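You operate a simulated robot arm through the tools that you are given. There is no shell and no other tool.

Carry out the task below with a simulated robot arm. There is one attempt and no reset: what you move stays moved.

JOB
Put things in order on the front counter. At the end: the white small box (marked "CLIPS") stands where the white napkins (marked "SNACK") stood; the white napkins from the front counter stands where the can stood; the yellow tin from the front counter stands where the white small box stood; the can from the front counter stands on top of the clear dome lids; whatever was shut is shut again. Leave all else as you found it, and nothing knocked over.

The check looks at the end state, three seconds after you hand in, the way a careful person would. Anything else that was tipped, shoved, dropped, spilled or broken makes it a failure. Lids that push on must go on centred and level and be pressed home; caps that screw on are set level and turned clockwise until they are tight. Flat cloth is picked up by pressing the open fingertips on it (5 to 10 N) and closing them slowly along it; thin cloth reads only 2 to 8 mm in the jaws.

ROBOT AND FRAMES
A 5-joint arm with a two-finger parallel gripper, fixed in place. Base frame: the origin is at the foot of the arm, x ahead of it, y to its left, z up; the work surface is at about z = 0. Readings come in cm, rad, newtons and seconds.
With the tool pointing down near the work surface it reaches from about 26 to 68 cm from the base axis. Its first joint turns from -1.152 to 1.152 rad. The tool tilts only in the upright plane through the base axis and itself; it spins freely about its own axis. Payload 2.9 kg.
The TCP is the grasp point between the finger pads, 3 cm short of the fingertips. In the tool frame z runs along the fingers and y along their closing line. The gripper opens to 11 cm. The fingers are 2 cm wide and 1 cm thick; the gripper's body (4.8 by 11.2 cm) begins 5.5 cm behind the TCP.
Orientation is that of the tool frame in the base frame, as a unit quaternion [w, x, y, z]. With the fingers straight down and closing along the base's y, the tool's x points along the base's -x, its y along +y and its z along -z.

CONTROLS
- The arm moves only by the tool drive_tool. Its argument "series" is a list that holds one entry, the list of rows, each a list of 7 numbers: the turn, a rotation vector about the tool's x, y, z in rad, then the shift along the tool's x, y, z in cm, then the gripper command, from -1 (shut) to 1 (fully open), values between in proportion. In form: [[[wx, wy, wz, x, y, z, claw], ...]]. A call has 1 to 20 rows; each row shifts and turns the commanded pose from where the row before left it, along the tool's axes as they then stand. Each row takes 0.2 s and may step no farther than 5 cm and 0.15 rad from the row before; otherwise, or with a gripper value out of range, the whole call is refused. Where a pose cannot be reached the arm comes as near as it can. A force on the tool above 40 N (or 10 N above the force at the start of the call, whichever is more), or a blocked arm, ends the call early, and 0.2 s more pass. Each finger travels about 10.8 cm/s and halts on what it meets, pressing with about 25 N; the grip force reading is that of the motor and also rises with nothing between the fingers. The clock runs only during rows and for 0.2 s after the last one: add rows that do not move to give the fingers time. It gives the time, the measured TCP pose, the force on the tool (base axes), the opening and the grip force at its end, in the units of the frame above (readings bear some noise), with the torque about the TCP (base axes, N m) and any sound that the robot's microphone picked up.
- Cameras (640 x 400 px; columns grow to the right, rows downward): "scene" is fixed at [5.51, -46.81, 60.19]; the picture's right is [0.65, -0.76, 0.00], its down [-0.40, -0.35, -0.85] and it looks along [0.64, 0.55, -0.53] (base axes); focal length 281 px, centre (320, 200). "wrist" rides on the gripper at [7.2, 1.7, -10.3] in the tool frame; the picture's right is [-0.23, 0.97, 0.00], its down [-0.76, -0.18, -0.62] and it looks along [-0.61, -0.14, 0.78] (tool axes); focal length 222 px, centre (320, 200). There is no depth. A picture from a camera that has moved, and an enlarged one, comes with that camera's place and axes in the base frame and with its lens. The place of the scene camera against the robot may be out by one fixed shift of up to 1.8 cm in any direction.
- camera(camera): a new picture of that camera. No time passes.
- close_up(camera, box): a new picture of the part [left, top, right, bottom] of that camera's present view, enlarged. No time passes.
- sign_off(): hands the job in; it is judged then, once.

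Places have to be worked out from the pictures, the camera data and where the tool is seen. Open the gripper and draw the arm clear of the work before you hand the job in, unless the task says otherwise.

The tools are called after "Request:" as a command line: name --argument value ..., lists and objects as JSON in quotes. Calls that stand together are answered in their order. drive_tool: Moves the arm, as the interface text tells. Its arguments: {"type":"object","properties":{"series":{"type":"array"}},"required":["series"]} The other tools are called the same way: camera (camera) takes a picture; close_up (camera, box) takes an enlarged picture of a part of a camera's view; sign_off () hands the job in.

At the start:

```text
time: 0.0
position: [41.78, 16.09, 35.32]
orientation: [0.0, -0.001, 1.0, 0.0]
wrist_force: [0.0, 0.1, -0.4]
ft_torque: [-0.04, -0.03, 0.0]
opening: 10.97
grasp_force: 0.0
```

scene: 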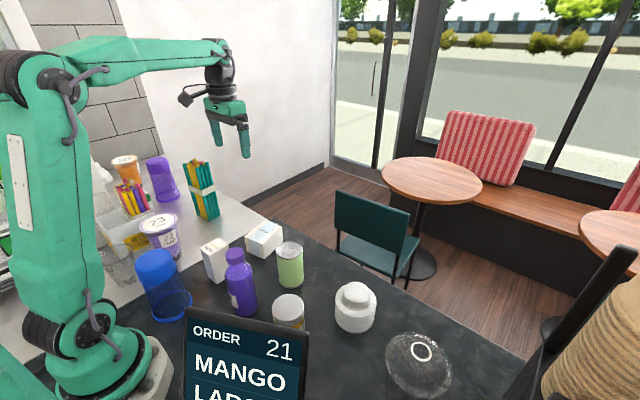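
wrist: 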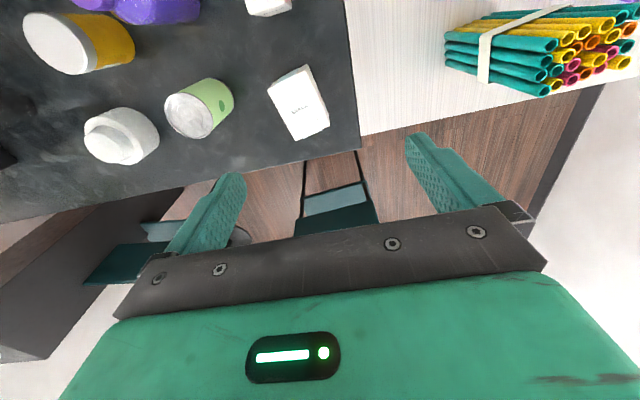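

I see a dark front counter with several items; I'll take enlarged views to identify the white box, napkins, yellow tin, can and dome lids before moving.

Request:
close_up --camera "scene" --box '[180, 200, 340, 300]'

Request:
close_up --camera "scene" --box '[260, 270, 480, 400]'

Request:
close_up --camera "wrist" --box '[0, 0, 350, 220]'

Request:
close_up --camera "scene" --box '[80, 130, 280, 255]'

```text
4.00 times, centred on (260, 250) of scene
camera zoom: at [5.51, -46.81, 60.19], right [0.65, -0.76, 0.0], down [-0.4, -0.35, -0.85], along [0.64, 0.55, -0.53], focal length 1123 px, centre (560, 0)
```

zoom: 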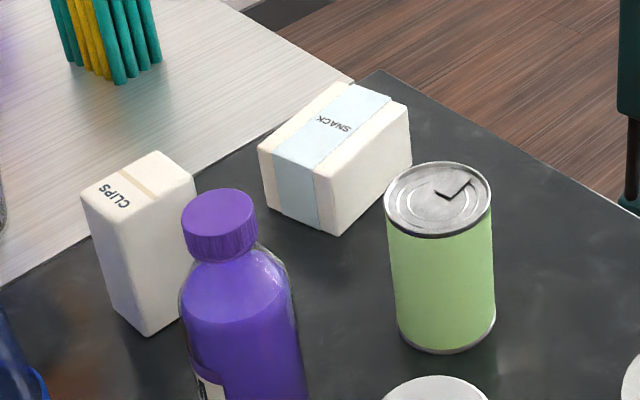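

```text
2.91 times, centred on (370, 335) of scene
camera zoom: at [5.51, -46.81, 60.19], right [0.65, -0.76, 0.0], down [-0.4, -0.35, -0.85], along [0.64, 0.55, -0.53], focal length 817 px, centre (174, -193)
```

zoom: 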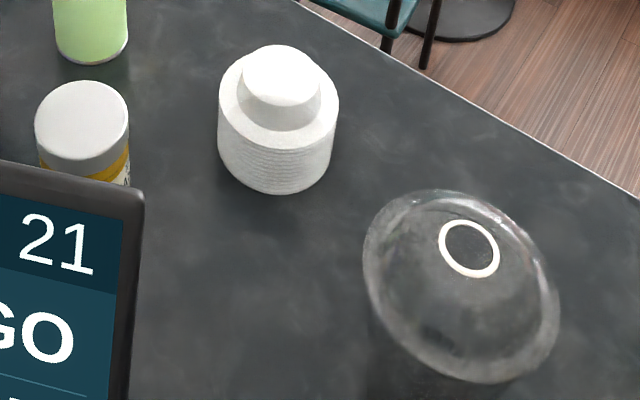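

```text
1.82 times, centred on (175, 110) of wrist
camera zoom: at [34.55, 17.73, 45.52], right [0.23, 0.97, 0.0], down [0.76, -0.18, 0.62], along [0.61, -0.14, -0.78], focal length 404 px, centre (584, 364)
```

zoom: 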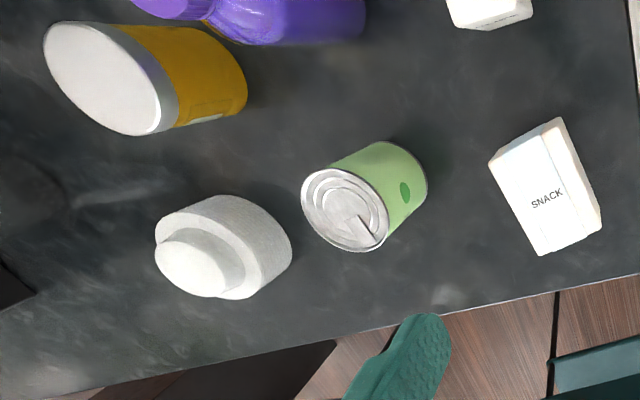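

```text
3.20 times, centred on (180, 192) of scene
camera zoom: at [5.51, -46.81, 60.19], right [0.65, -0.76, 0.0], down [-0.4, -0.35, -0.85], along [0.64, 0.55, -0.53], focal length 898 px, centre (768, 224)
```

zoom: 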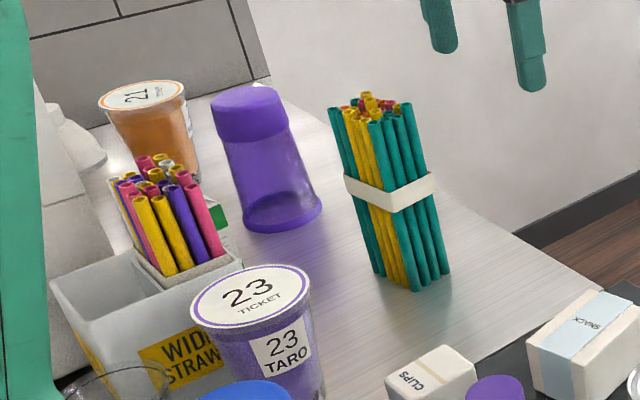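

The can looks to be near (41, -4.5) and everything is spread to the right of the tool. I'll move the arm at the present height to (32, -5) to see the counter with the wrist camera.

Request:
drive_tool --series '[[[0, 0, 0, 1.7, -3.5, 0, 1], [0, 0, 0, 1.7, -3.5, 0, 1], [0, 0, 0, 1.7, -3.5, 0, 1], [0, 0, 0, 1.7, -3.5, 0, 1], [0, 0, 0, 1.7, -3.5, 0, 1], [0, 0, 0, 1.7, -3.5, 0, 1], [0, 0, 0, 0, 0, 0, 1]]]'

Request:
camera --camera "wrist"

Request:
camera --camera "scene"

```text
time: 1.6
position: [31.7, -5.19, 35.01]
orientation: [0.0, -0.001, 1.0, 0.0]
wrist_force: [-0.3, -1.0, -0.9]
ft_torque: [0.02, 0.01, 0.02]
opening: 10.98
grasp_force: 0.1
```

```text
taken
camera wrist: at [24.36, -3.4, 45.25], right [0.23, 0.97, 0.0], down [0.76, -0.18, 0.62], along [0.61, -0.14, -0.78], focal length 222 px, centre (320, 200)
```

wrist: 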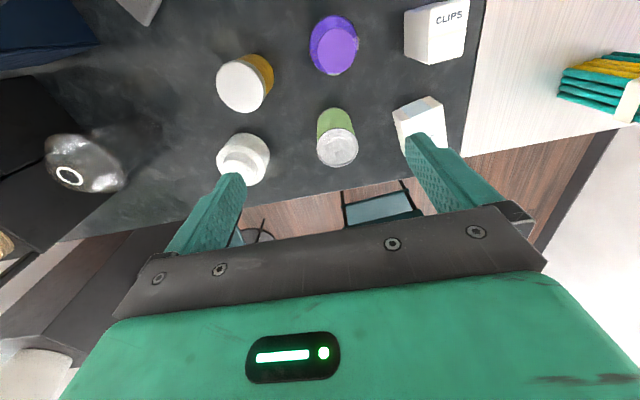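

```text
taken
```

scene: 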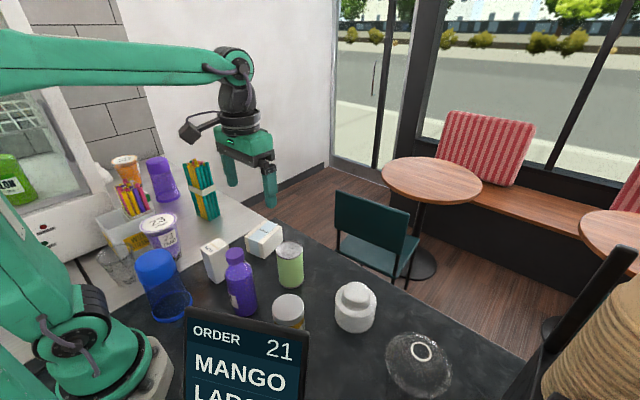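

The wrist view now shows the whole right side of the counter; I'll enlarge parts of it to read positions.

Request:
close_up --camera "wrist" --box '[200, 0, 500, 190]'

Request:
close_up --camera "wrist" --box '[0, 0, 240, 250]'

Request:
close_up --camera "scene" --box '[370, 315, 470, 400]'

```text
2.11 times, centred on (350, 95) of wrist
camera zoom: at [24.36, -3.4, 45.25], right [0.23, 0.97, 0.0], down [0.76, -0.18, 0.62], along [0.61, -0.14, -0.78], focal length 468 px, centre (257, 421)
```

zoom: 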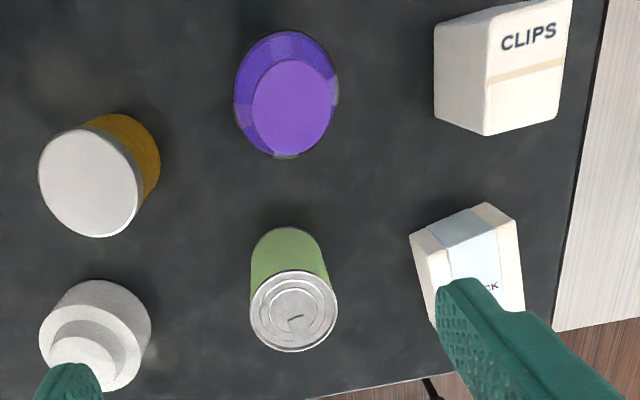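

```text
1.60 times, centred on (120, 125) of wrist
camera zoom: at [24.36, -3.4, 45.25], right [0.23, 0.97, 0.0], down [0.76, -0.18, 0.62], along [0.61, -0.14, -0.78], focal length 355 px, centre (640, 320)
```

zoom: 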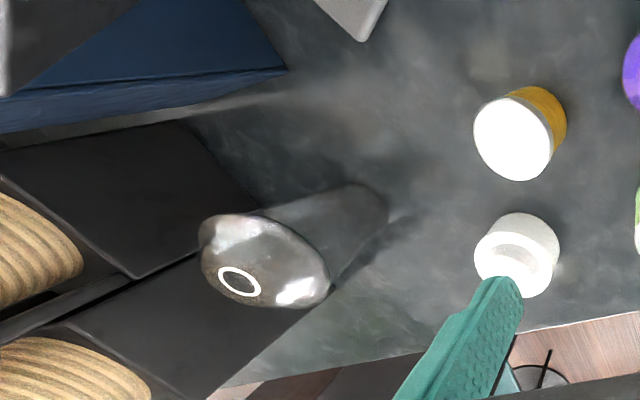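

```text
4.71 times, centred on (420, 358) of scene
camera zoom: at [5.5, -46.81, 60.19], right [0.65, -0.76, 0.0], down [-0.4, -0.35, -0.85], along [0.64, 0.55, -0.53], focal length 1321 px, centre (-151, -541)
```

zoom: 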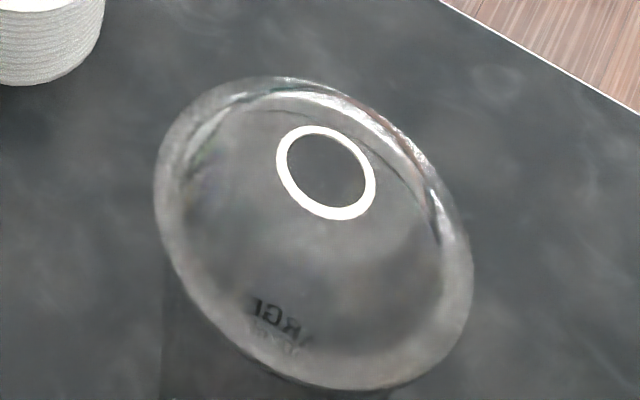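

A tall clear cup-like thing with a ringed dome stands near (33, -43), about 18 cm high, and a white ridged stack near (41, -15). I need to see which of them is the "clear dome lids", so I move right at the same height for a better look.

Request:
drive_tool --series '[[[0, 0, 0, 0.4, -3.2, 0, 1], [0, 0, 0, 0.4, -3.2, 0, 1], [0, 0, 0, 0.4, -3.2, 0, 1], [0, 0, 0, 0.4, -3.2, 0, 1], [0, 0, 0, 0.4, -3.2, 0, 1], [0, 0, 0, 0, 0, 0, 1]]]'

Request:
camera --camera "wrist"

Request:
camera --camera "scene"

```text
time: 3.0
position: [29.63, -20.96, 34.96]
orientation: [-0.001, 0.0, 1.0, 0.0]
wrist_force: [0.7, -0.3, 0.1]
ft_torque: [0.02, 0.01, -0.01]
opening: 10.97
grasp_force: 0.2
```

```text
taken
camera wrist: at [22.31, -19.38, 45.28], right [0.23, 0.97, 0.0], down [0.76, -0.18, 0.62], along [0.61, -0.14, -0.78], focal length 222 px, centre (320, 200)
```

wrist: 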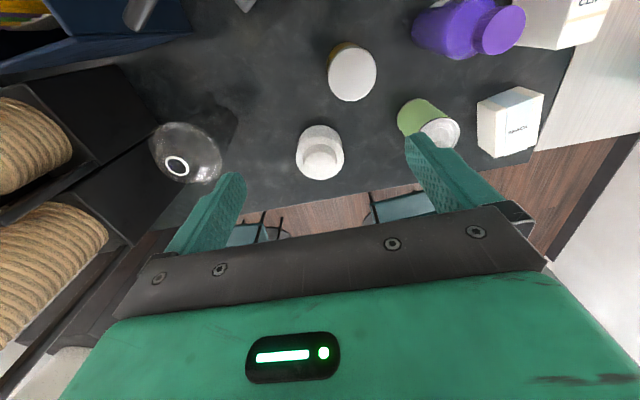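

```text
taken
```

scene: 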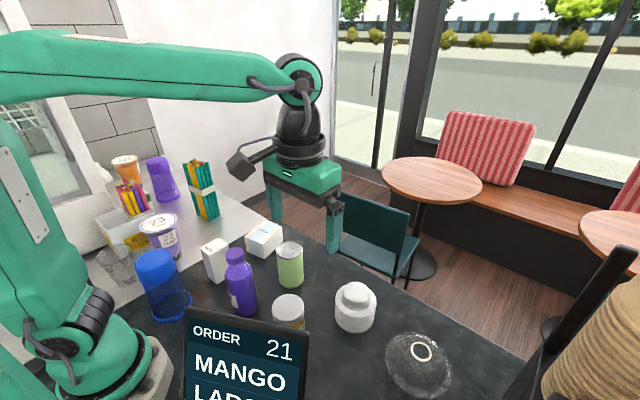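

The stack and the ringed clear object are both in view; I'll enlarge each.

Request:
close_up --camera "wrist" --box '[120, 90, 260, 200]'

Request:
close_up --camera "wrist" --box '[270, 30, 550, 190]'

Request:
close_up --camera "scene" --box '[325, 270, 385, 340]'

Request:
close_up --camera "wrist" --box '[0, 0, 270, 100]'

```text
3.64 times, centred on (190, 145) of wrist
camera zoom: at [22.31, -19.38, 45.28], right [0.23, 0.97, 0.0], down [0.76, -0.18, 0.62], along [0.61, -0.14, -0.78], focal length 808 px, centre (793, 400)
```

zoom: 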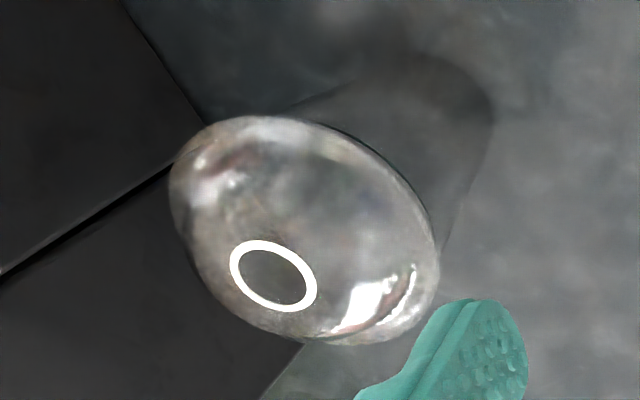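

```text
2.29 times, centred on (410, 110) of wrist
camera zoom: at [22.31, -19.38, 45.28], right [0.23, 0.97, 0.0], down [0.76, -0.18, 0.62], along [0.61, -0.14, -0.78], focal length 508 px, centre (114, 406)
```

zoom: 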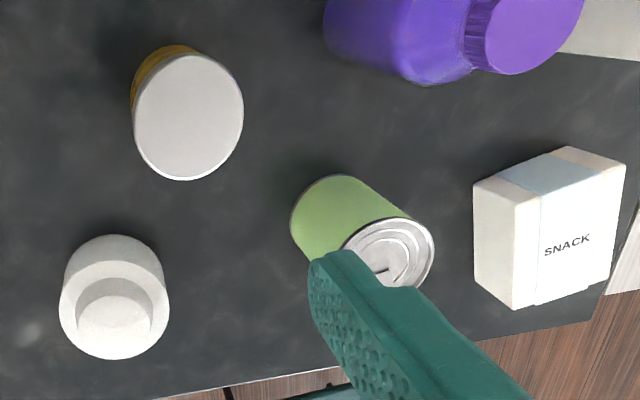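

```text
5.71 times, centred on (355, 305) of scene
camera zoom: at [5.51, -46.81, 60.19], right [0.65, -0.76, 0.0], down [-0.4, -0.35, -0.85], along [0.64, 0.55, -0.53], focal length 1604 px, centre (120, -400)
```

zoom: 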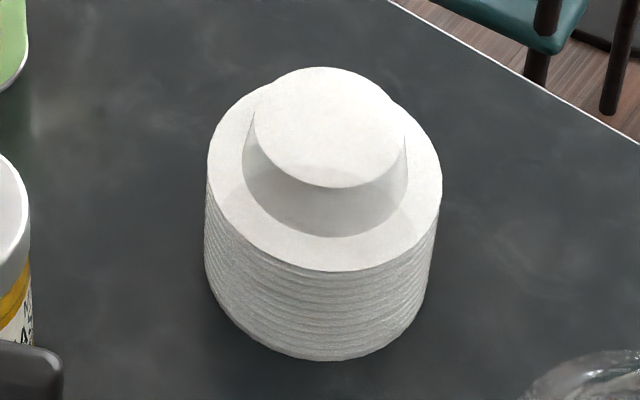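

```text
2.37 times, centred on (135, 50) of wrist
camera zoom: at [22.31, -19.38, 45.28], right [0.23, 0.97, 0.0], down [0.76, -0.18, 0.62], along [0.61, -0.14, -0.78], focal length 526 px, centre (758, 556)
```

zoom: 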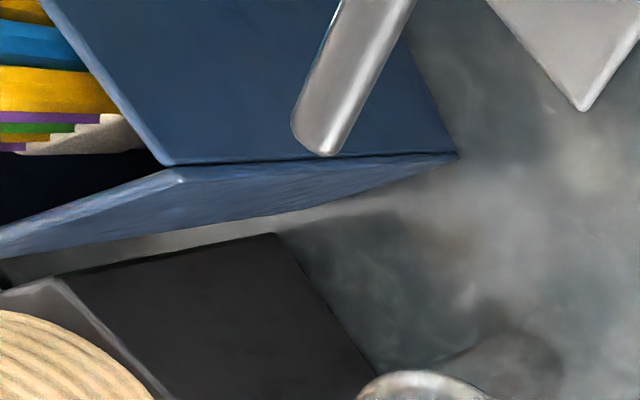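

The ridged white stack is nested lids with a flat-topped dome (so it is the "clear dome lids"); the ringed thing is a tall clear cup marked LARGE. Next I move back left to (28, 4, 38) for a clean measuring view of the two boxes and the can.

Request:
drive_tool --series '[[[0, 0, 0, 0.2, 3.6, -0.4, 1], [0, 0, 0, 0.2, 3.6, -0.4, 1], [0, 0, 0, 0.2, 3.6, -0.4, 1], [0, 0, 0, 0.2, 3.6, -0.4, 1], [0, 0, 0, 0.2, 3.6, -0.4, 1], [0, 0, 0, 0.2, 3.6, -0.4, 1], [0, 0, 0, 0.2, 3.6, -0.4, 1], [0, 0, 0, 0, 0, 0, 1]]]'

Request:
camera --camera "wrist"

Request:
close_up --camera "wrist" --box '[320, 0, 480, 100]'

Request:
close_up --camera "wrist" --box '[280, 70, 440, 170]'

Request:
close_up --camera "wrist" --box '[120, 40, 340, 180]'

```text
time: 4.8
position: [28.33, 4.18, 37.71]
orientation: [0.0, 0.0, 1.0, 0.0]
wrist_force: [0.1, 0.5, -0.9]
ft_torque: [0.02, -0.02, 0.0]
opening: 10.99
grasp_force: 0.1
```

```text
taken
camera wrist: at [20.94, 5.96, 48.15], right [0.23, 0.97, 0.0], down [0.76, -0.18, 0.62], along [0.61, -0.14, -0.78], focal length 222 px, centre (320, 200)
```

wrist: 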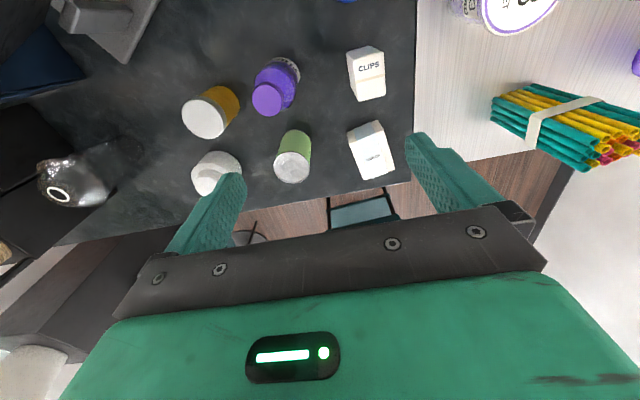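

```text
4.00 times, centred on (400, 50) of wrist
camera zoom: at [20.94, 5.96, 48.15], right [0.23, 0.97, 0.0], down [0.76, -0.18, 0.62], along [0.61, -0.14, -0.78], focal length 888 px, centre (0, 800)
```

zoom: 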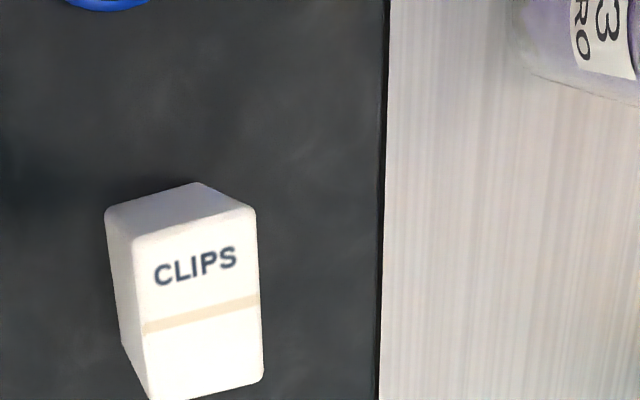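

```text
4.00 times, centred on (360, 120) of wrist
camera zoom: at [20.94, 5.96, 48.15], right [0.23, 0.97, 0.0], down [0.76, -0.18, 0.62], along [0.61, -0.14, -0.78], focal length 888 px, centre (160, 520)
```

zoom: 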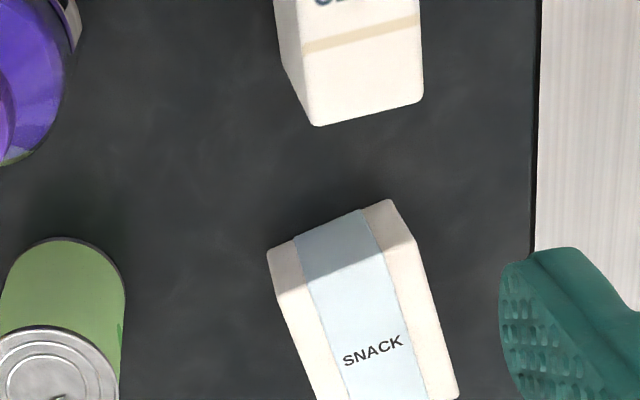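

```text
2.86 times, centred on (230, 110) of wrist
camera zoom: at [20.94, 5.96, 48.15], right [0.23, 0.97, 0.0], down [0.76, -0.18, 0.62], along [0.61, -0.14, -0.78], focal length 635 px, centre (577, 457)
```

zoom: 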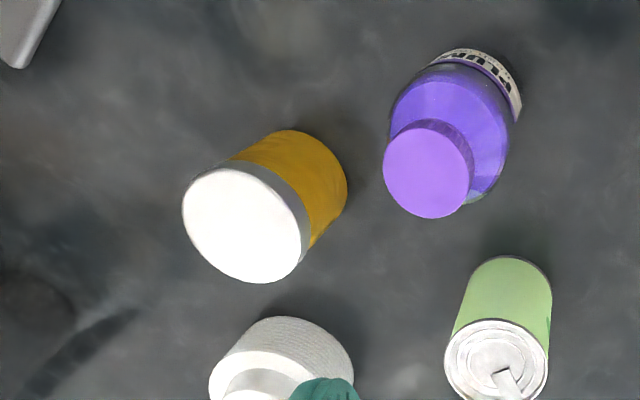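

From the four views I place: CLIPS centre (29.0, 11.8), 10.5 tall; SNACK centre (44.5, 11.8), 6 tall, turned about 10°; can (40.4, -4.0), 11.2 tall; tin (28.7, -16.1); lids stack about (42.5, -24). I start with the can: move over it at z = 22 and check alignment.

Request:
drive_tool --series '[[[0, 0, 0, -2.01, -1.372, 2.617, 1], [0, 0, 0, -2.01, -1.372, 2.617, 1], [0, 0, 0, -2.01, -1.372, 2.617, 1], [0, 0, 0, -2.01, -1.372, 2.617, 1], [0, 0, 0, -2.01, -1.372, 2.617, 1], [0, 0, 0, -2.01, -1.372, 2.617, 1], [0, 0, 0, 0, 0, 0, 1]]]'

Request:
camera --camera "wrist"

Request:
camera --camera "scene"

```text
time: 6.4
position: [40.12, -4.14, 22.04]
orientation: [0.0, 0.0, 1.0, -0.001]
wrist_force: [1.0, 0.2, -0.1]
ft_torque: [-0.02, 0.0, -0.01]
opening: 10.98
grasp_force: 0.0
```

```text
taken
camera wrist: at [32.85, -2.5, 32.36], right [0.23, 0.97, 0.0], down [0.76, -0.18, 0.62], along [0.61, -0.14, -0.78], focal length 222 px, centre (320, 200)
```

wrist: 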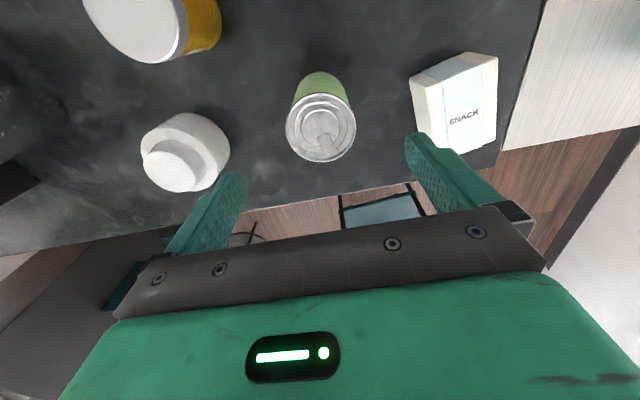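

```text
taken
```

scene: 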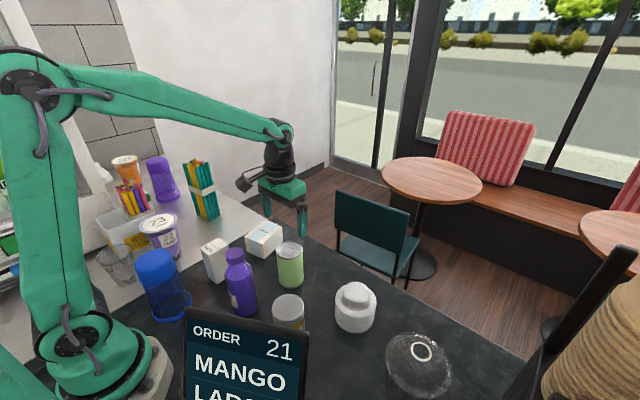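

The can sits between the fingers from above. I'll enlarge it and the lids to refine both positions from this nearer viewpoint.

Request:
close_up --camera "wrist" --box '[270, 60, 370, 170]'

Request:
close_up --camera "wrist" --box '[120, 90, 260, 200]'

Request:
close_up --camera "wrist" --box '[390, 40, 520, 160]'

```text
3.64 times, centred on (320, 115) of wrist
camera zoom: at [32.85, -2.5, 32.36], right [0.23, 0.97, 0.0], down [0.76, -0.18, 0.62], along [0.61, -0.14, -0.78], focal length 808 px, centre (320, 509)
```

zoom: 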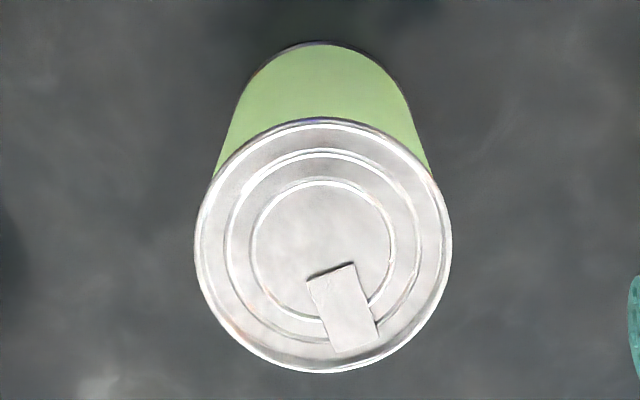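

```text
3.64 times, centred on (190, 145) of wrist
camera zoom: at [32.85, -2.5, 32.36], right [0.23, 0.97, 0.0], down [0.76, -0.18, 0.62], along [0.61, -0.14, -0.78], focal length 808 px, centre (793, 400)
```

zoom: 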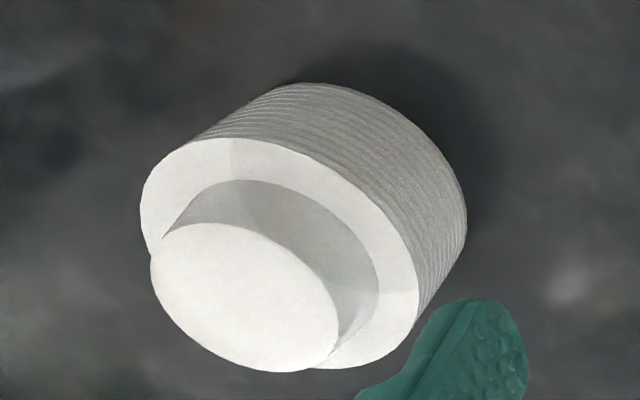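

```text
3.33 times, centred on (455, 100) of wrist
camera zoom: at [32.85, -2.5, 32.36], right [0.23, 0.97, 0.0], down [0.76, -0.18, 0.62], along [0.61, -0.14, -0.78], focal length 740 px, centre (-130, 533)
```

zoom: 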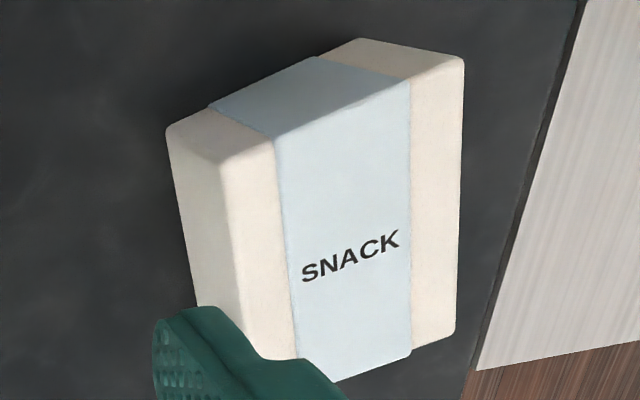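

Refined from this closer view: can centre (40.9, -4.3), height ≈ 11; lids stack centre (43.05, -24.35), flat top at z ≈ 8, about 6 cm across. I shift to the can's centre and lower to z ≈ 7 with fingers open.

Request:
drive_tool --series '[[[0, 0, 0, -0.85, -0.1, 0, 1], [0, 0, 0, 0, 0, 3, 1], [0, 0, 0, 0, 0, 3, 1], [0, 0, 0, 0, 0, 3, 1], [0, 0, 0, 0, 0, 3, 1], [0, 0, 0, 0, 0, 2, 1], [0, 0, 0, 0, 0, 1, 1], [0, 0, 0, 0, 0, 0, 1]]]'

Request:
camera --camera "wrist"

Request:
close_up --camera "scene" --box '[220, 190, 400, 310]'

```text
time: 8.2
position: [41.09, -4.13, 7.31]
orientation: [0.001, 0.0, 1.0, 0.0]
wrist_force: [0.7, 0.0, 1.4]
ft_torque: [-0.02, 0.0, 0.05]
opening: 11.01
grasp_force: 0.0
```

```text
taken
camera wrist: at [33.9, -2.4, 17.56], right [0.23, 0.97, 0.0], down [0.76, -0.18, 0.62], along [0.61, -0.14, -0.78], focal length 222 px, centre (320, 200)
```

wrist: 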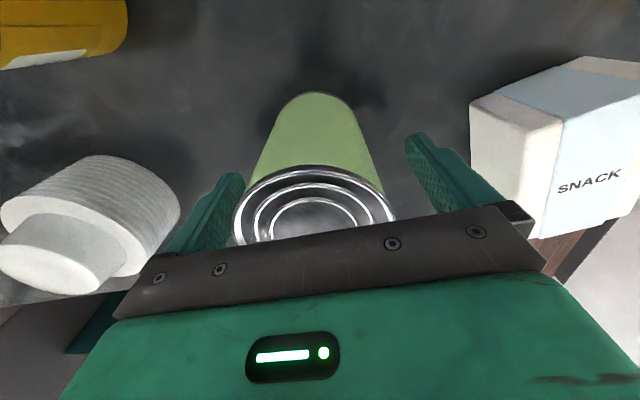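

```text
3.33 times, centred on (310, 250) of scene
camera zoom: at [5.51, -46.81, 60.19], right [0.65, -0.76, 0.0], down [-0.4, -0.35, -0.85], along [0.64, 0.55, -0.53], focal length 936 px, centre (353, 33)
```

zoom: 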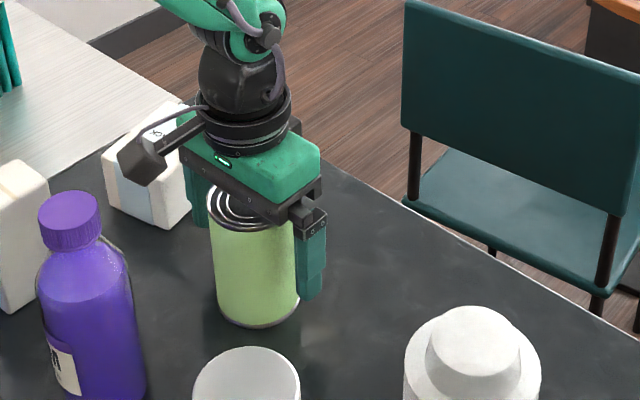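

The can stands centred between the open fingers, with the body clear of its top. I close the gripper on it in steps.

Request:
drive_tool --series '[[[0, 0, 0, 0, 0, 0, 0.5], [0, 0, 0, 0, 0, 0, 0.35], [0, 0, 0, 0, 0, 0, 0.2], [0, 0, 0, 0, 0, 0, 0], [0, 0, 0, 0, 0, 0, -1], [0, 0, 0, 0, 0, 0, -1], [0, 0, 0, 0, 0, 0, -1]]]'

Request:
camera --camera "wrist"

```text
time: 9.8
position: [41.35, -4.08, 7.24]
orientation: [0.0, 0.0, 1.0, -0.001]
wrist_force: [0.5, -2.1, 0.6]
ft_torque: [-0.03, 0.01, -0.01]
opening: 6.73
grasp_force: 24.7
```

```text
taken
camera wrist: at [33.91, -2.41, 17.6], right [0.23, 0.97, 0.0], down [0.76, -0.18, 0.62], along [0.61, -0.14, -0.78], focal length 222 px, centre (320, 200)
```

wrist: 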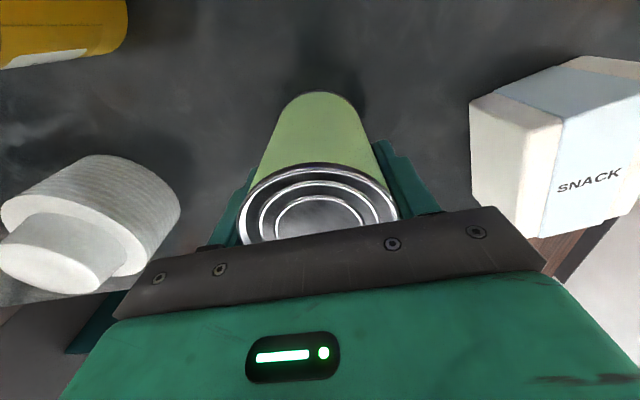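

The can is held (opening 6.73, grip 24.7 N). I lift it 14 cm straight up and carry it over the lids stack.

Request:
drive_tool --series '[[[0, 0, 0, 0, 0, -1, -1], [0, 0, 0, 0, 0, -2.5, -1], [0, 0, 0, 0, 0, -3.5, -1], [0, 0, 0, 0, 0, -3.5, -1], [0, 0, 0, 0, 0, -3.5, -1], [0, 0, 0, -0.357, -3.373, 0, -1], [0, 0, 0, -0.357, -3.373, 0, -1], [0, 0, 0, -0.357, -3.373, 0, -1], [0, 0, 0, -0.357, -3.373, 0, -1], [0, 0, 0, -0.357, -3.373, 0, -1], [0, 0, 0, -0.357, -3.373, 0, -1], [0, 0, 0, 0, 0, 0, -1], [0, 0, 0, 0, 0, 0, -1]]]'

Request:
camera --camera "wrist"

Request:
close_up --camera "scene" --box '[270, 200, 430, 350]'

```text
time: 12.6
position: [43.36, -24.46, 21.29]
orientation: [0.0, 0.0, 1.0, 0.001]
wrist_force: [-0.6, -0.9, -5.1]
ft_torque: [0.02, -0.03, 0.01]
opening: 6.71
grasp_force: 24.6
```

```text
taken
camera wrist: at [36.14, -22.77, 31.6], right [0.23, 0.97, 0.0], down [0.76, -0.18, 0.62], along [0.61, -0.14, -0.78], focal length 222 px, centre (320, 200)
```

wrist: 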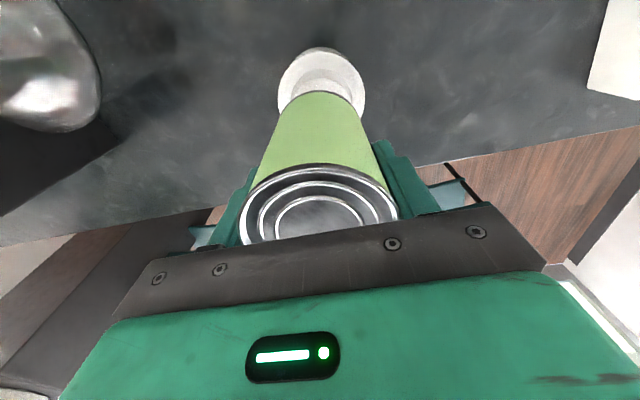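

```text
2.67 times, centred on (350, 275) of scene
camera zoom: at [5.51, -46.81, 60.19], right [0.65, -0.76, 0.0], down [-0.4, -0.35, -0.85], along [0.64, 0.55, -0.53], focal length 749 px, centre (240, 0)
```

zoom: 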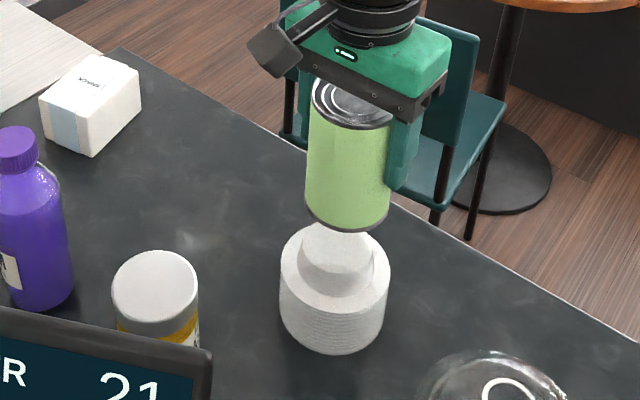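

The can hangs over the stack with its bottom near z ≈ 14. I enlarge the wrist view to check the centring of the stack beneath it.

Request:
close_up --camera "wrist" --box '[265, 40, 375, 110]'

Request:
close_up --camera "scene" --box '[330, 230, 400, 340]'

```text
5.71 times, centred on (320, 75) of wrist
camera zoom: at [36.14, -22.77, 31.6], right [0.23, 0.97, 0.0], down [0.76, -0.18, 0.62], along [0.61, -0.14, -0.78], focal length 1269 px, centre (320, 914)
```

zoom: 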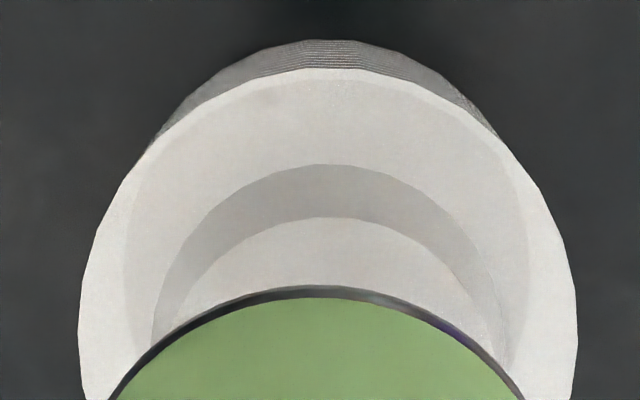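

```text
3.64 times, centred on (365, 285) of scene
camera zoom: at [5.51, -46.81, 60.19], right [0.65, -0.76, 0.0], down [-0.4, -0.35, -0.85], along [0.64, 0.55, -0.53], focal length 1021 px, centre (156, -109)
```

zoom: 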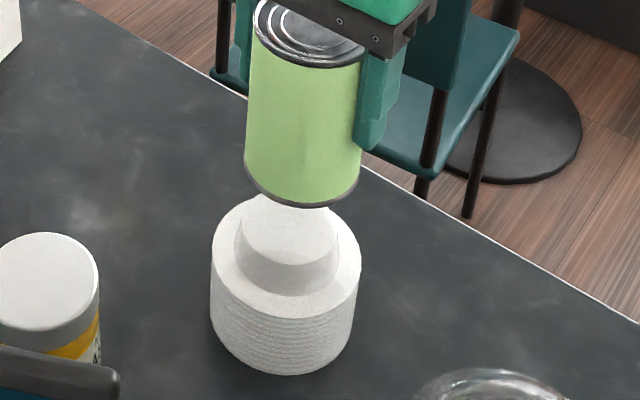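

Stack centre reads (43.05, -24.28) and the can's centre (43.14, -24.48), so I correct by about 0.2 cm and lower 5.2 cm, leaving under 1 cm of gap.

Request:
drive_tool --series '[[[0, 0, 0, 0.09, 0.2, 0, -1], [0, 0, 0, 0, 0, 2, -1], [0, 0, 0, 0, 0, 2, -1], [0, 0, 0, 0, 0, 1.2, -1], [0, 0, 0, 0, 0, 0, -1]]]'

Request:
close_up --camera "scene" --box '[320, 230, 400, 340]'

Request:
camera --camera "wrist"

```text
time: 13.8
position: [43.25, -24.03, 16.03]
orientation: [0.0, 0.0, 1.0, 0.0]
wrist_force: [0.0, 0.0, -4.7]
ft_torque: [0.0, -0.02, 0.03]
opening: 6.73
grasp_force: 25.4
```

```text
3.64 times, centred on (360, 285) of scene
camera zoom: at [5.51, -46.81, 60.19], right [0.65, -0.76, 0.0], down [-0.4, -0.35, -0.85], along [0.64, 0.55, -0.53], focal length 1021 px, centre (174, -109)
```

zoom: 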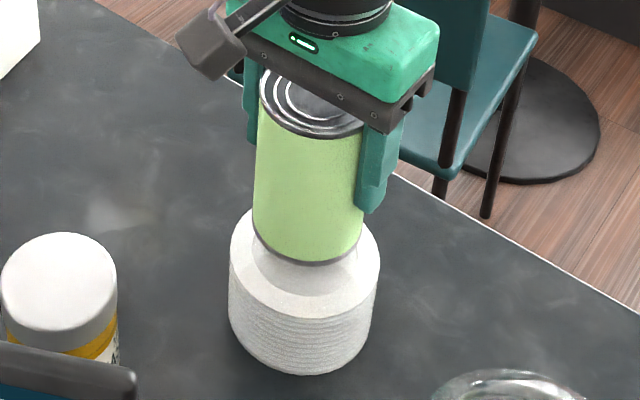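

```text
taken
camera wrist: at [35.97, -22.39, 26.3], right [0.23, 0.97, 0.0], down [0.76, -0.18, 0.62], along [0.61, -0.14, -0.78], focal length 222 px, centre (320, 200)
```

wrist: 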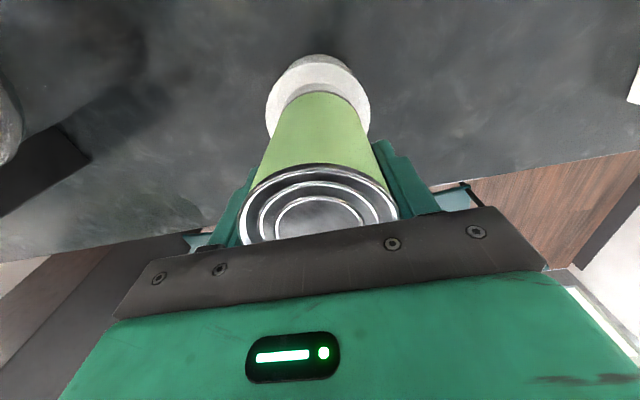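

Gap is now small; one more enlarged check of centring before the final touch-down.

Request:
close_up --camera "wrist" --box '[255, 45, 385, 125]'

```text
4.92 times, centred on (320, 85) of wrist
camera zoom: at [35.97, -22.39, 26.3], right [0.23, 0.97, 0.0], down [0.76, -0.18, 0.62], along [0.61, -0.14, -0.78], focal length 1094 px, centre (320, 766)
```

zoom: 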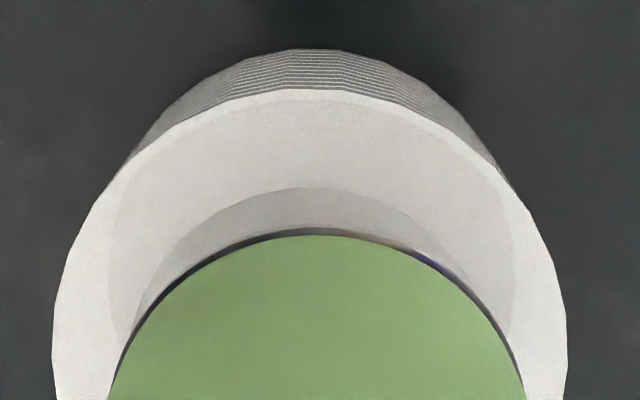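

The can is about 0.13 cm too far left relative to the stack; I correct that and ease down in small steps while watching the force.

Request:
drive_tool --series '[[[0, 0, 0, -0.03, -0.13, 0, -1], [0, 0, 0, 0, 0, 0.2, -1], [0, 0, 0, 0, 0, 0.2, -1], [0, 0, 0, 0, 0, 0, -1]]]'

Request:
close_up --camera "scene" --box '[330, 270, 390, 320]'

```text
time: 14.8
position: [43.2, -24.31, 15.78]
orientation: [0.003, 0.0, 1.0, -0.002]
wrist_force: [-1.3, 6.9, 25.2]
ft_torque: [0.76, 0.18, -0.14]
opening: 6.73
grasp_force: 24.6
```

```text
8.00 times, centred on (360, 295) of scene
camera zoom: at [5.49, -46.8, 60.2], right [0.65, -0.76, 0.0], down [-0.4, -0.35, -0.85], along [0.64, 0.55, -0.53], focal length 2246 px, centre (0, -560)
```

zoom: 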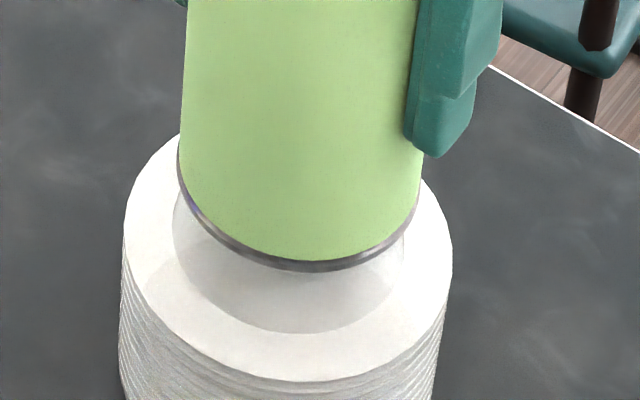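

Contact: the upward force rose to 25 N, so the can now rests on the dome (top at z ≈ 8.45). I ease the command back up slightly to shed most of the press before releasing.

Request:
drive_tool --series '[[[0, 0, 0, 0, 0, -0.1, -1], [0, 0, 0, 0, 0, -0.05, -1], [0, 0, 0, 0, 0, 0, -1], [0, 0, 0, 0, 0, 0, -1]]]'

```text
time: 15.8
position: [43.23, -24.33, 15.93]
orientation: [0.0, 0.001, 1.0, -0.001]
wrist_force: [3.3, -3.0, 9.0]
ft_torque: [-0.28, -0.47, -0.02]
opening: 6.72
grasp_force: 25.0
```

Still about 14 N of contact; I relieve a bit more.

Request:
drive_tool --series '[[[0, 0, 0, 0, 0, -0.06, -1], [0, 0, 0, 0, 0, 0, -1], [0, 0, 0, 0, 0, 0, -1]]]'

Request:
close_up --camera "scene" --box '[320, 230, 400, 340]'

Request:
close_up --camera "wrist" --box '[255, 45, 385, 125]'

```text
time: 16.6
position: [43.21, -24.27, 15.96]
orientation: [-0.001, 0.0, 1.0, 0.0]
wrist_force: [0.3, -2.0, 4.6]
ft_torque: [-0.25, -0.24, -0.06]
opening: 6.7
grasp_force: 24.9
```

```text
3.64 times, centred on (360, 285) of scene
camera zoom: at [5.5, -46.81, 60.19], right [0.65, -0.76, 0.0], down [-0.4, -0.35, -0.85], along [0.64, 0.55, -0.53], focal length 1021 px, centre (174, -109)
```

zoom: 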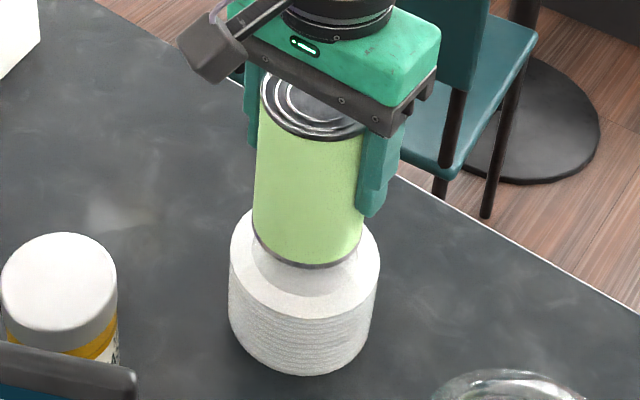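

```text
4.92 times, centred on (320, 85) of wrist
camera zoom: at [35.88, -22.53, 26.21], right [0.23, 0.97, 0.0], down [0.76, -0.18, 0.62], along [0.61, -0.14, -0.78], focal length 1094 px, centre (320, 766)
```

zoom: 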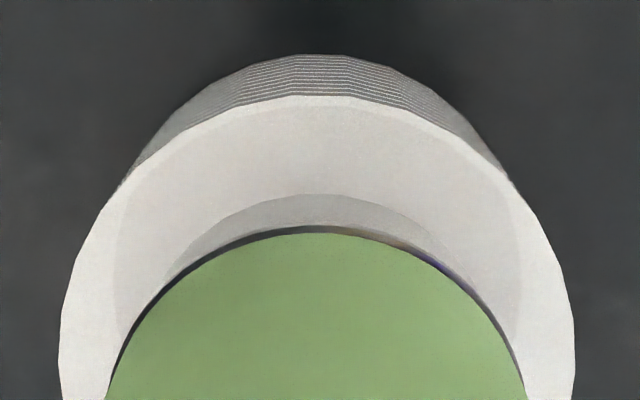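

The can is seated and centred on the dome within about 0.1 cm. I open the fingers gradually.

Request:
drive_tool --series '[[[0, 0, 0, 0, 0, 0, 0.25], [0, 0, 0, 0, 0, 0, 0.32], [0, 0, 0, 0, 0, 0, 0.45], [0, 0, 0, 0, 0, 0, 0.7], [0, 0, 0, 0, 0, 0, 1], [0, 0, 0, 0, 0, 0, 1], [0, 0, 0, 0, 0, 0, 1]]]'

Request:
camera --camera "wrist"

Request:
close_up --camera "scene" --box '[320, 230, 400, 340]'

```text
time: 18.2
position: [43.2, -24.18, 15.98]
orientation: [0.0, 0.001, 1.0, 0.0]
wrist_force: [0.0, 0.4, 0.2]
ft_torque: [0.0, 0.02, 0.0]
opening: 11.01
grasp_force: 0.1
```

```text
taken
camera wrist: at [35.91, -22.54, 26.24], right [0.23, 0.97, 0.0], down [0.76, -0.18, 0.62], along [0.61, -0.14, -0.78], focal length 222 px, centre (320, 200)
```

wrist: 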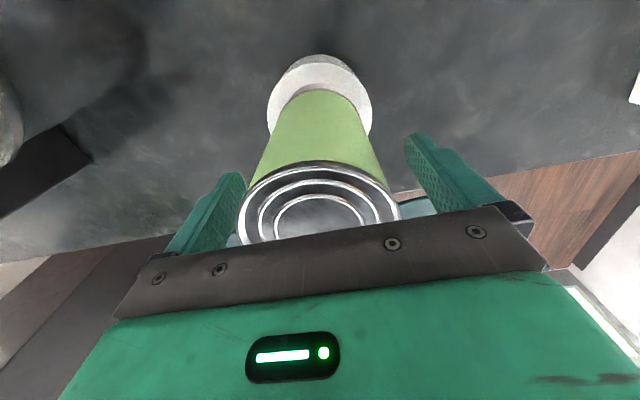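

```text
3.64 times, centred on (360, 285) of scene
camera zoom: at [5.51, -46.81, 60.19], right [0.65, -0.76, 0.0], down [-0.4, -0.35, -0.85], along [0.64, 0.55, -0.53], focal length 1021 px, centre (174, -109)
```

zoom: 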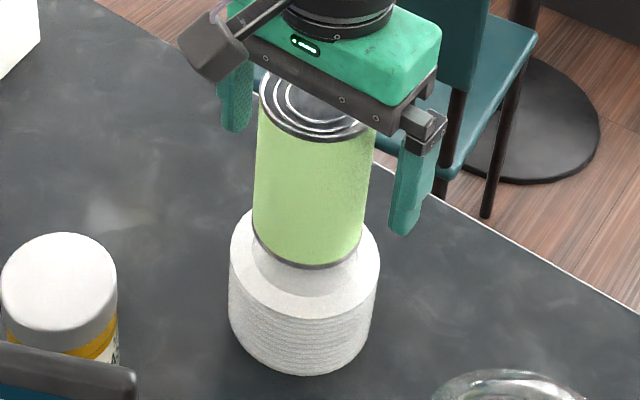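

The can stands free on the lids. I raise straight up 14 cm before moving off, then check.

Request:
drive_tool --series '[[[0, 0, 0, 0, 0, -2, 1], [0, 0, 0, 0, 0, -4, 1], [0, 0, 0, 0, 0, -4, 1], [0, 0, 0, 0, 0, -4, 1], [0, 0, 0, 0, 0, 0, 1]]]'

Request:
camera --camera "scene"

Request:
camera --camera "wrist"

```text
time: 19.4
position: [43.25, -24.16, 30.08]
orientation: [0.0, 0.0, 1.0, 0.0]
wrist_force: [-0.9, 0.0, -0.3]
ft_torque: [-0.02, 0.0, 0.01]
opening: 10.97
grasp_force: 0.1
```

```text
taken
```

scene: 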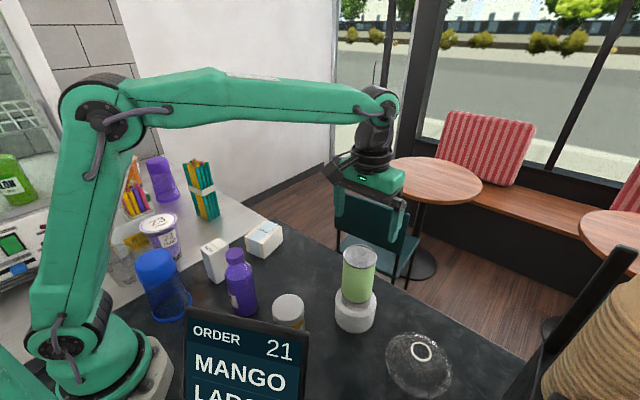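

```text
taken
camera wrist: at [36.0, -22.51, 40.26], right [0.23, 0.97, 0.0], down [0.76, -0.18, 0.62], along [0.61, -0.14, -0.78], focal length 222 px, centre (320, 200)
```

wrist: 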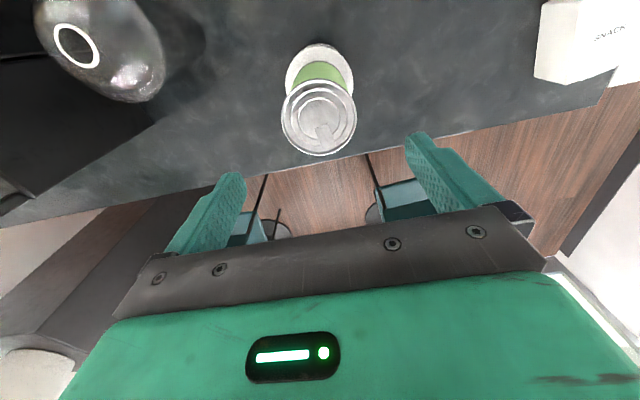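

The can stands upright on the lids. I now move left to above the napkins at z ≈ 26 and spin the tool about 12° to match their turn.

Request:
drive_tool --series '[[[0, 0, 0, 0.13, 3.9, 0, 1], [0, 0, 0, 0.13, 3.9, 0, 1], [0, 0, 0, 0.13, 3.9, 0, 1], [0, 0, 0, 0.13, 3.9, 0, 1], [0, 0, 0, 0.13, 3.9, 0, 1], [0, 0, 0, 0.13, 3.9, 0, 1], [0, 0, 0, 0.13, 3.9, 1, 1], [0, 0, 0, 0.13, 3.9, 1, 1], [0, 0, 0, 0.13, 3.9, 2, 1], [0, 0, -0.1, 0, 0, 0, 1], [0, 0, -0.11, 0, 0, 0, 1], [0, 0, 0, 0, 0, 0, 1]]]'

Request:
camera --camera "wrist"

Request:
close_up --camera "wrist" --box '[250, 60, 410, 180]'

```text
time: 22.0
position: [42.15, 10.99, 25.87]
orientation: [0.0, -0.104, 0.995, 0.0]
wrist_force: [-0.1, -0.2, -1.1]
ft_torque: [-0.02, 0.02, -0.01]
opening: 11.03
grasp_force: 0.0
```

```text
taken
camera wrist: at [34.64, 11.03, 36.15], right [0.02, 1.0, 0.0], down [0.78, -0.01, 0.62], along [0.62, -0.01, -0.78], focal length 222 px, centre (320, 200)
```

wrist: 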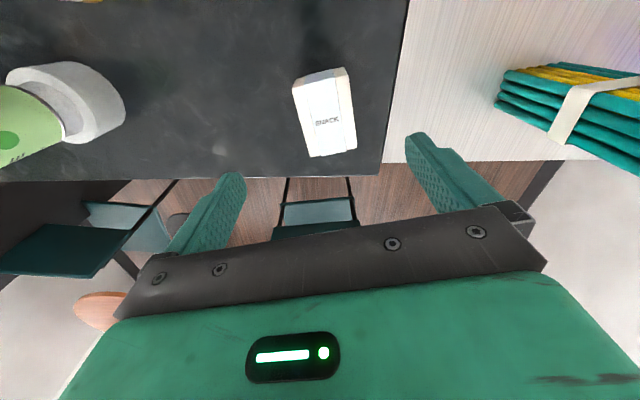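

```text
3.33 times, centred on (330, 120) of wrist
camera zoom: at [34.64, 11.03, 36.15], right [0.02, 1.0, 0.0], down [0.78, -0.01, 0.62], along [0.62, -0.01, -0.78], focal length 740 px, centre (287, 467)
```

zoom: 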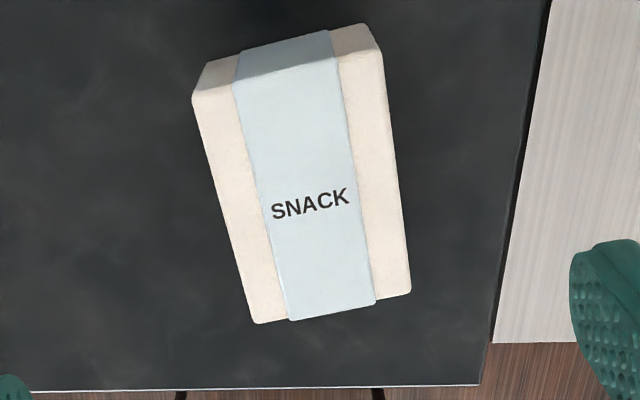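

Napkins centre measured at (45.1, 11.8), turned about 11°, 9.5 × 7 cm, 5.8 tall. I shift over that centre and lower to z ≈ 10, with the tips still above the top.

Request:
drive_tool --series '[[[0, 0, 0, -3.18, 0.257, 0, 1], [0, 0, 0, 0, 0, 4, 1], [0, 0, 0, 0, 0, 4, 1], [0, 0, 0, 0, 0, 4, 1], [0, 0, 0, 0, 0, 3.5, 1], [0, 0, 0, 0, 0, 0, 1], [0, 0, 0, 0, 0, 0, 1]]]'

Request:
camera --camera "wrist"

Request:
close_up --camera "scene" --box '[200, 180, 340, 290]'

```text
time: 23.6
position: [45.36, 11.64, 10.23]
orientation: [0.0, -0.104, 0.995, 0.0]
wrist_force: [0.2, -0.8, 0.0]
ft_torque: [0.01, -0.04, -0.01]
opening: 11.0
grasp_force: 0.1
```

```text
taken
camera wrist: at [37.86, 11.75, 20.51], right [0.02, 1.0, 0.0], down [0.78, -0.02, 0.62], along [0.62, -0.01, -0.78], focal length 222 px, centre (320, 200)
```

wrist: 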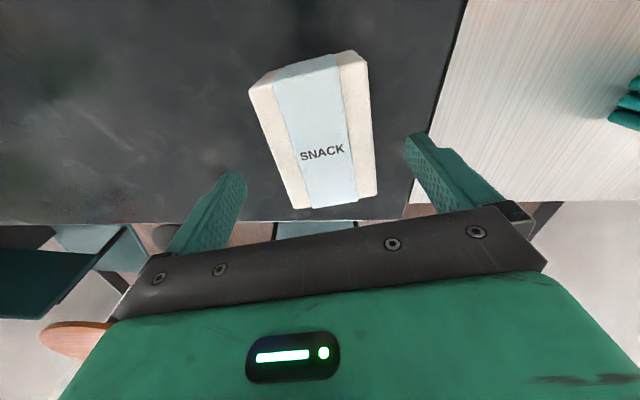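

```text
3.64 times, centred on (270, 235) of scene
camera zoom: at [5.51, -46.81, 60.19], right [0.65, -0.76, 0.0], down [-0.4, -0.35, -0.85], along [0.64, 0.55, -0.53], focal length 1021 px, centre (502, 73)
```

zoom: 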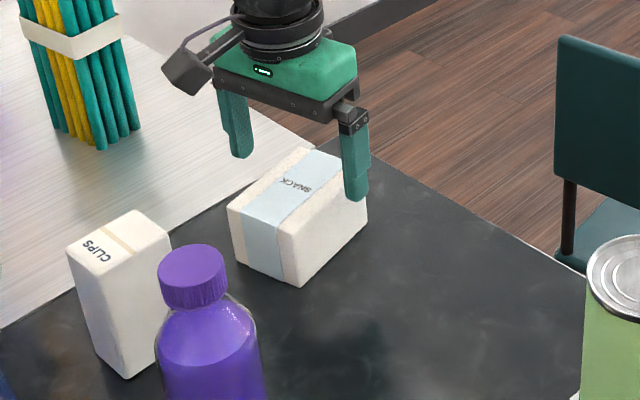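

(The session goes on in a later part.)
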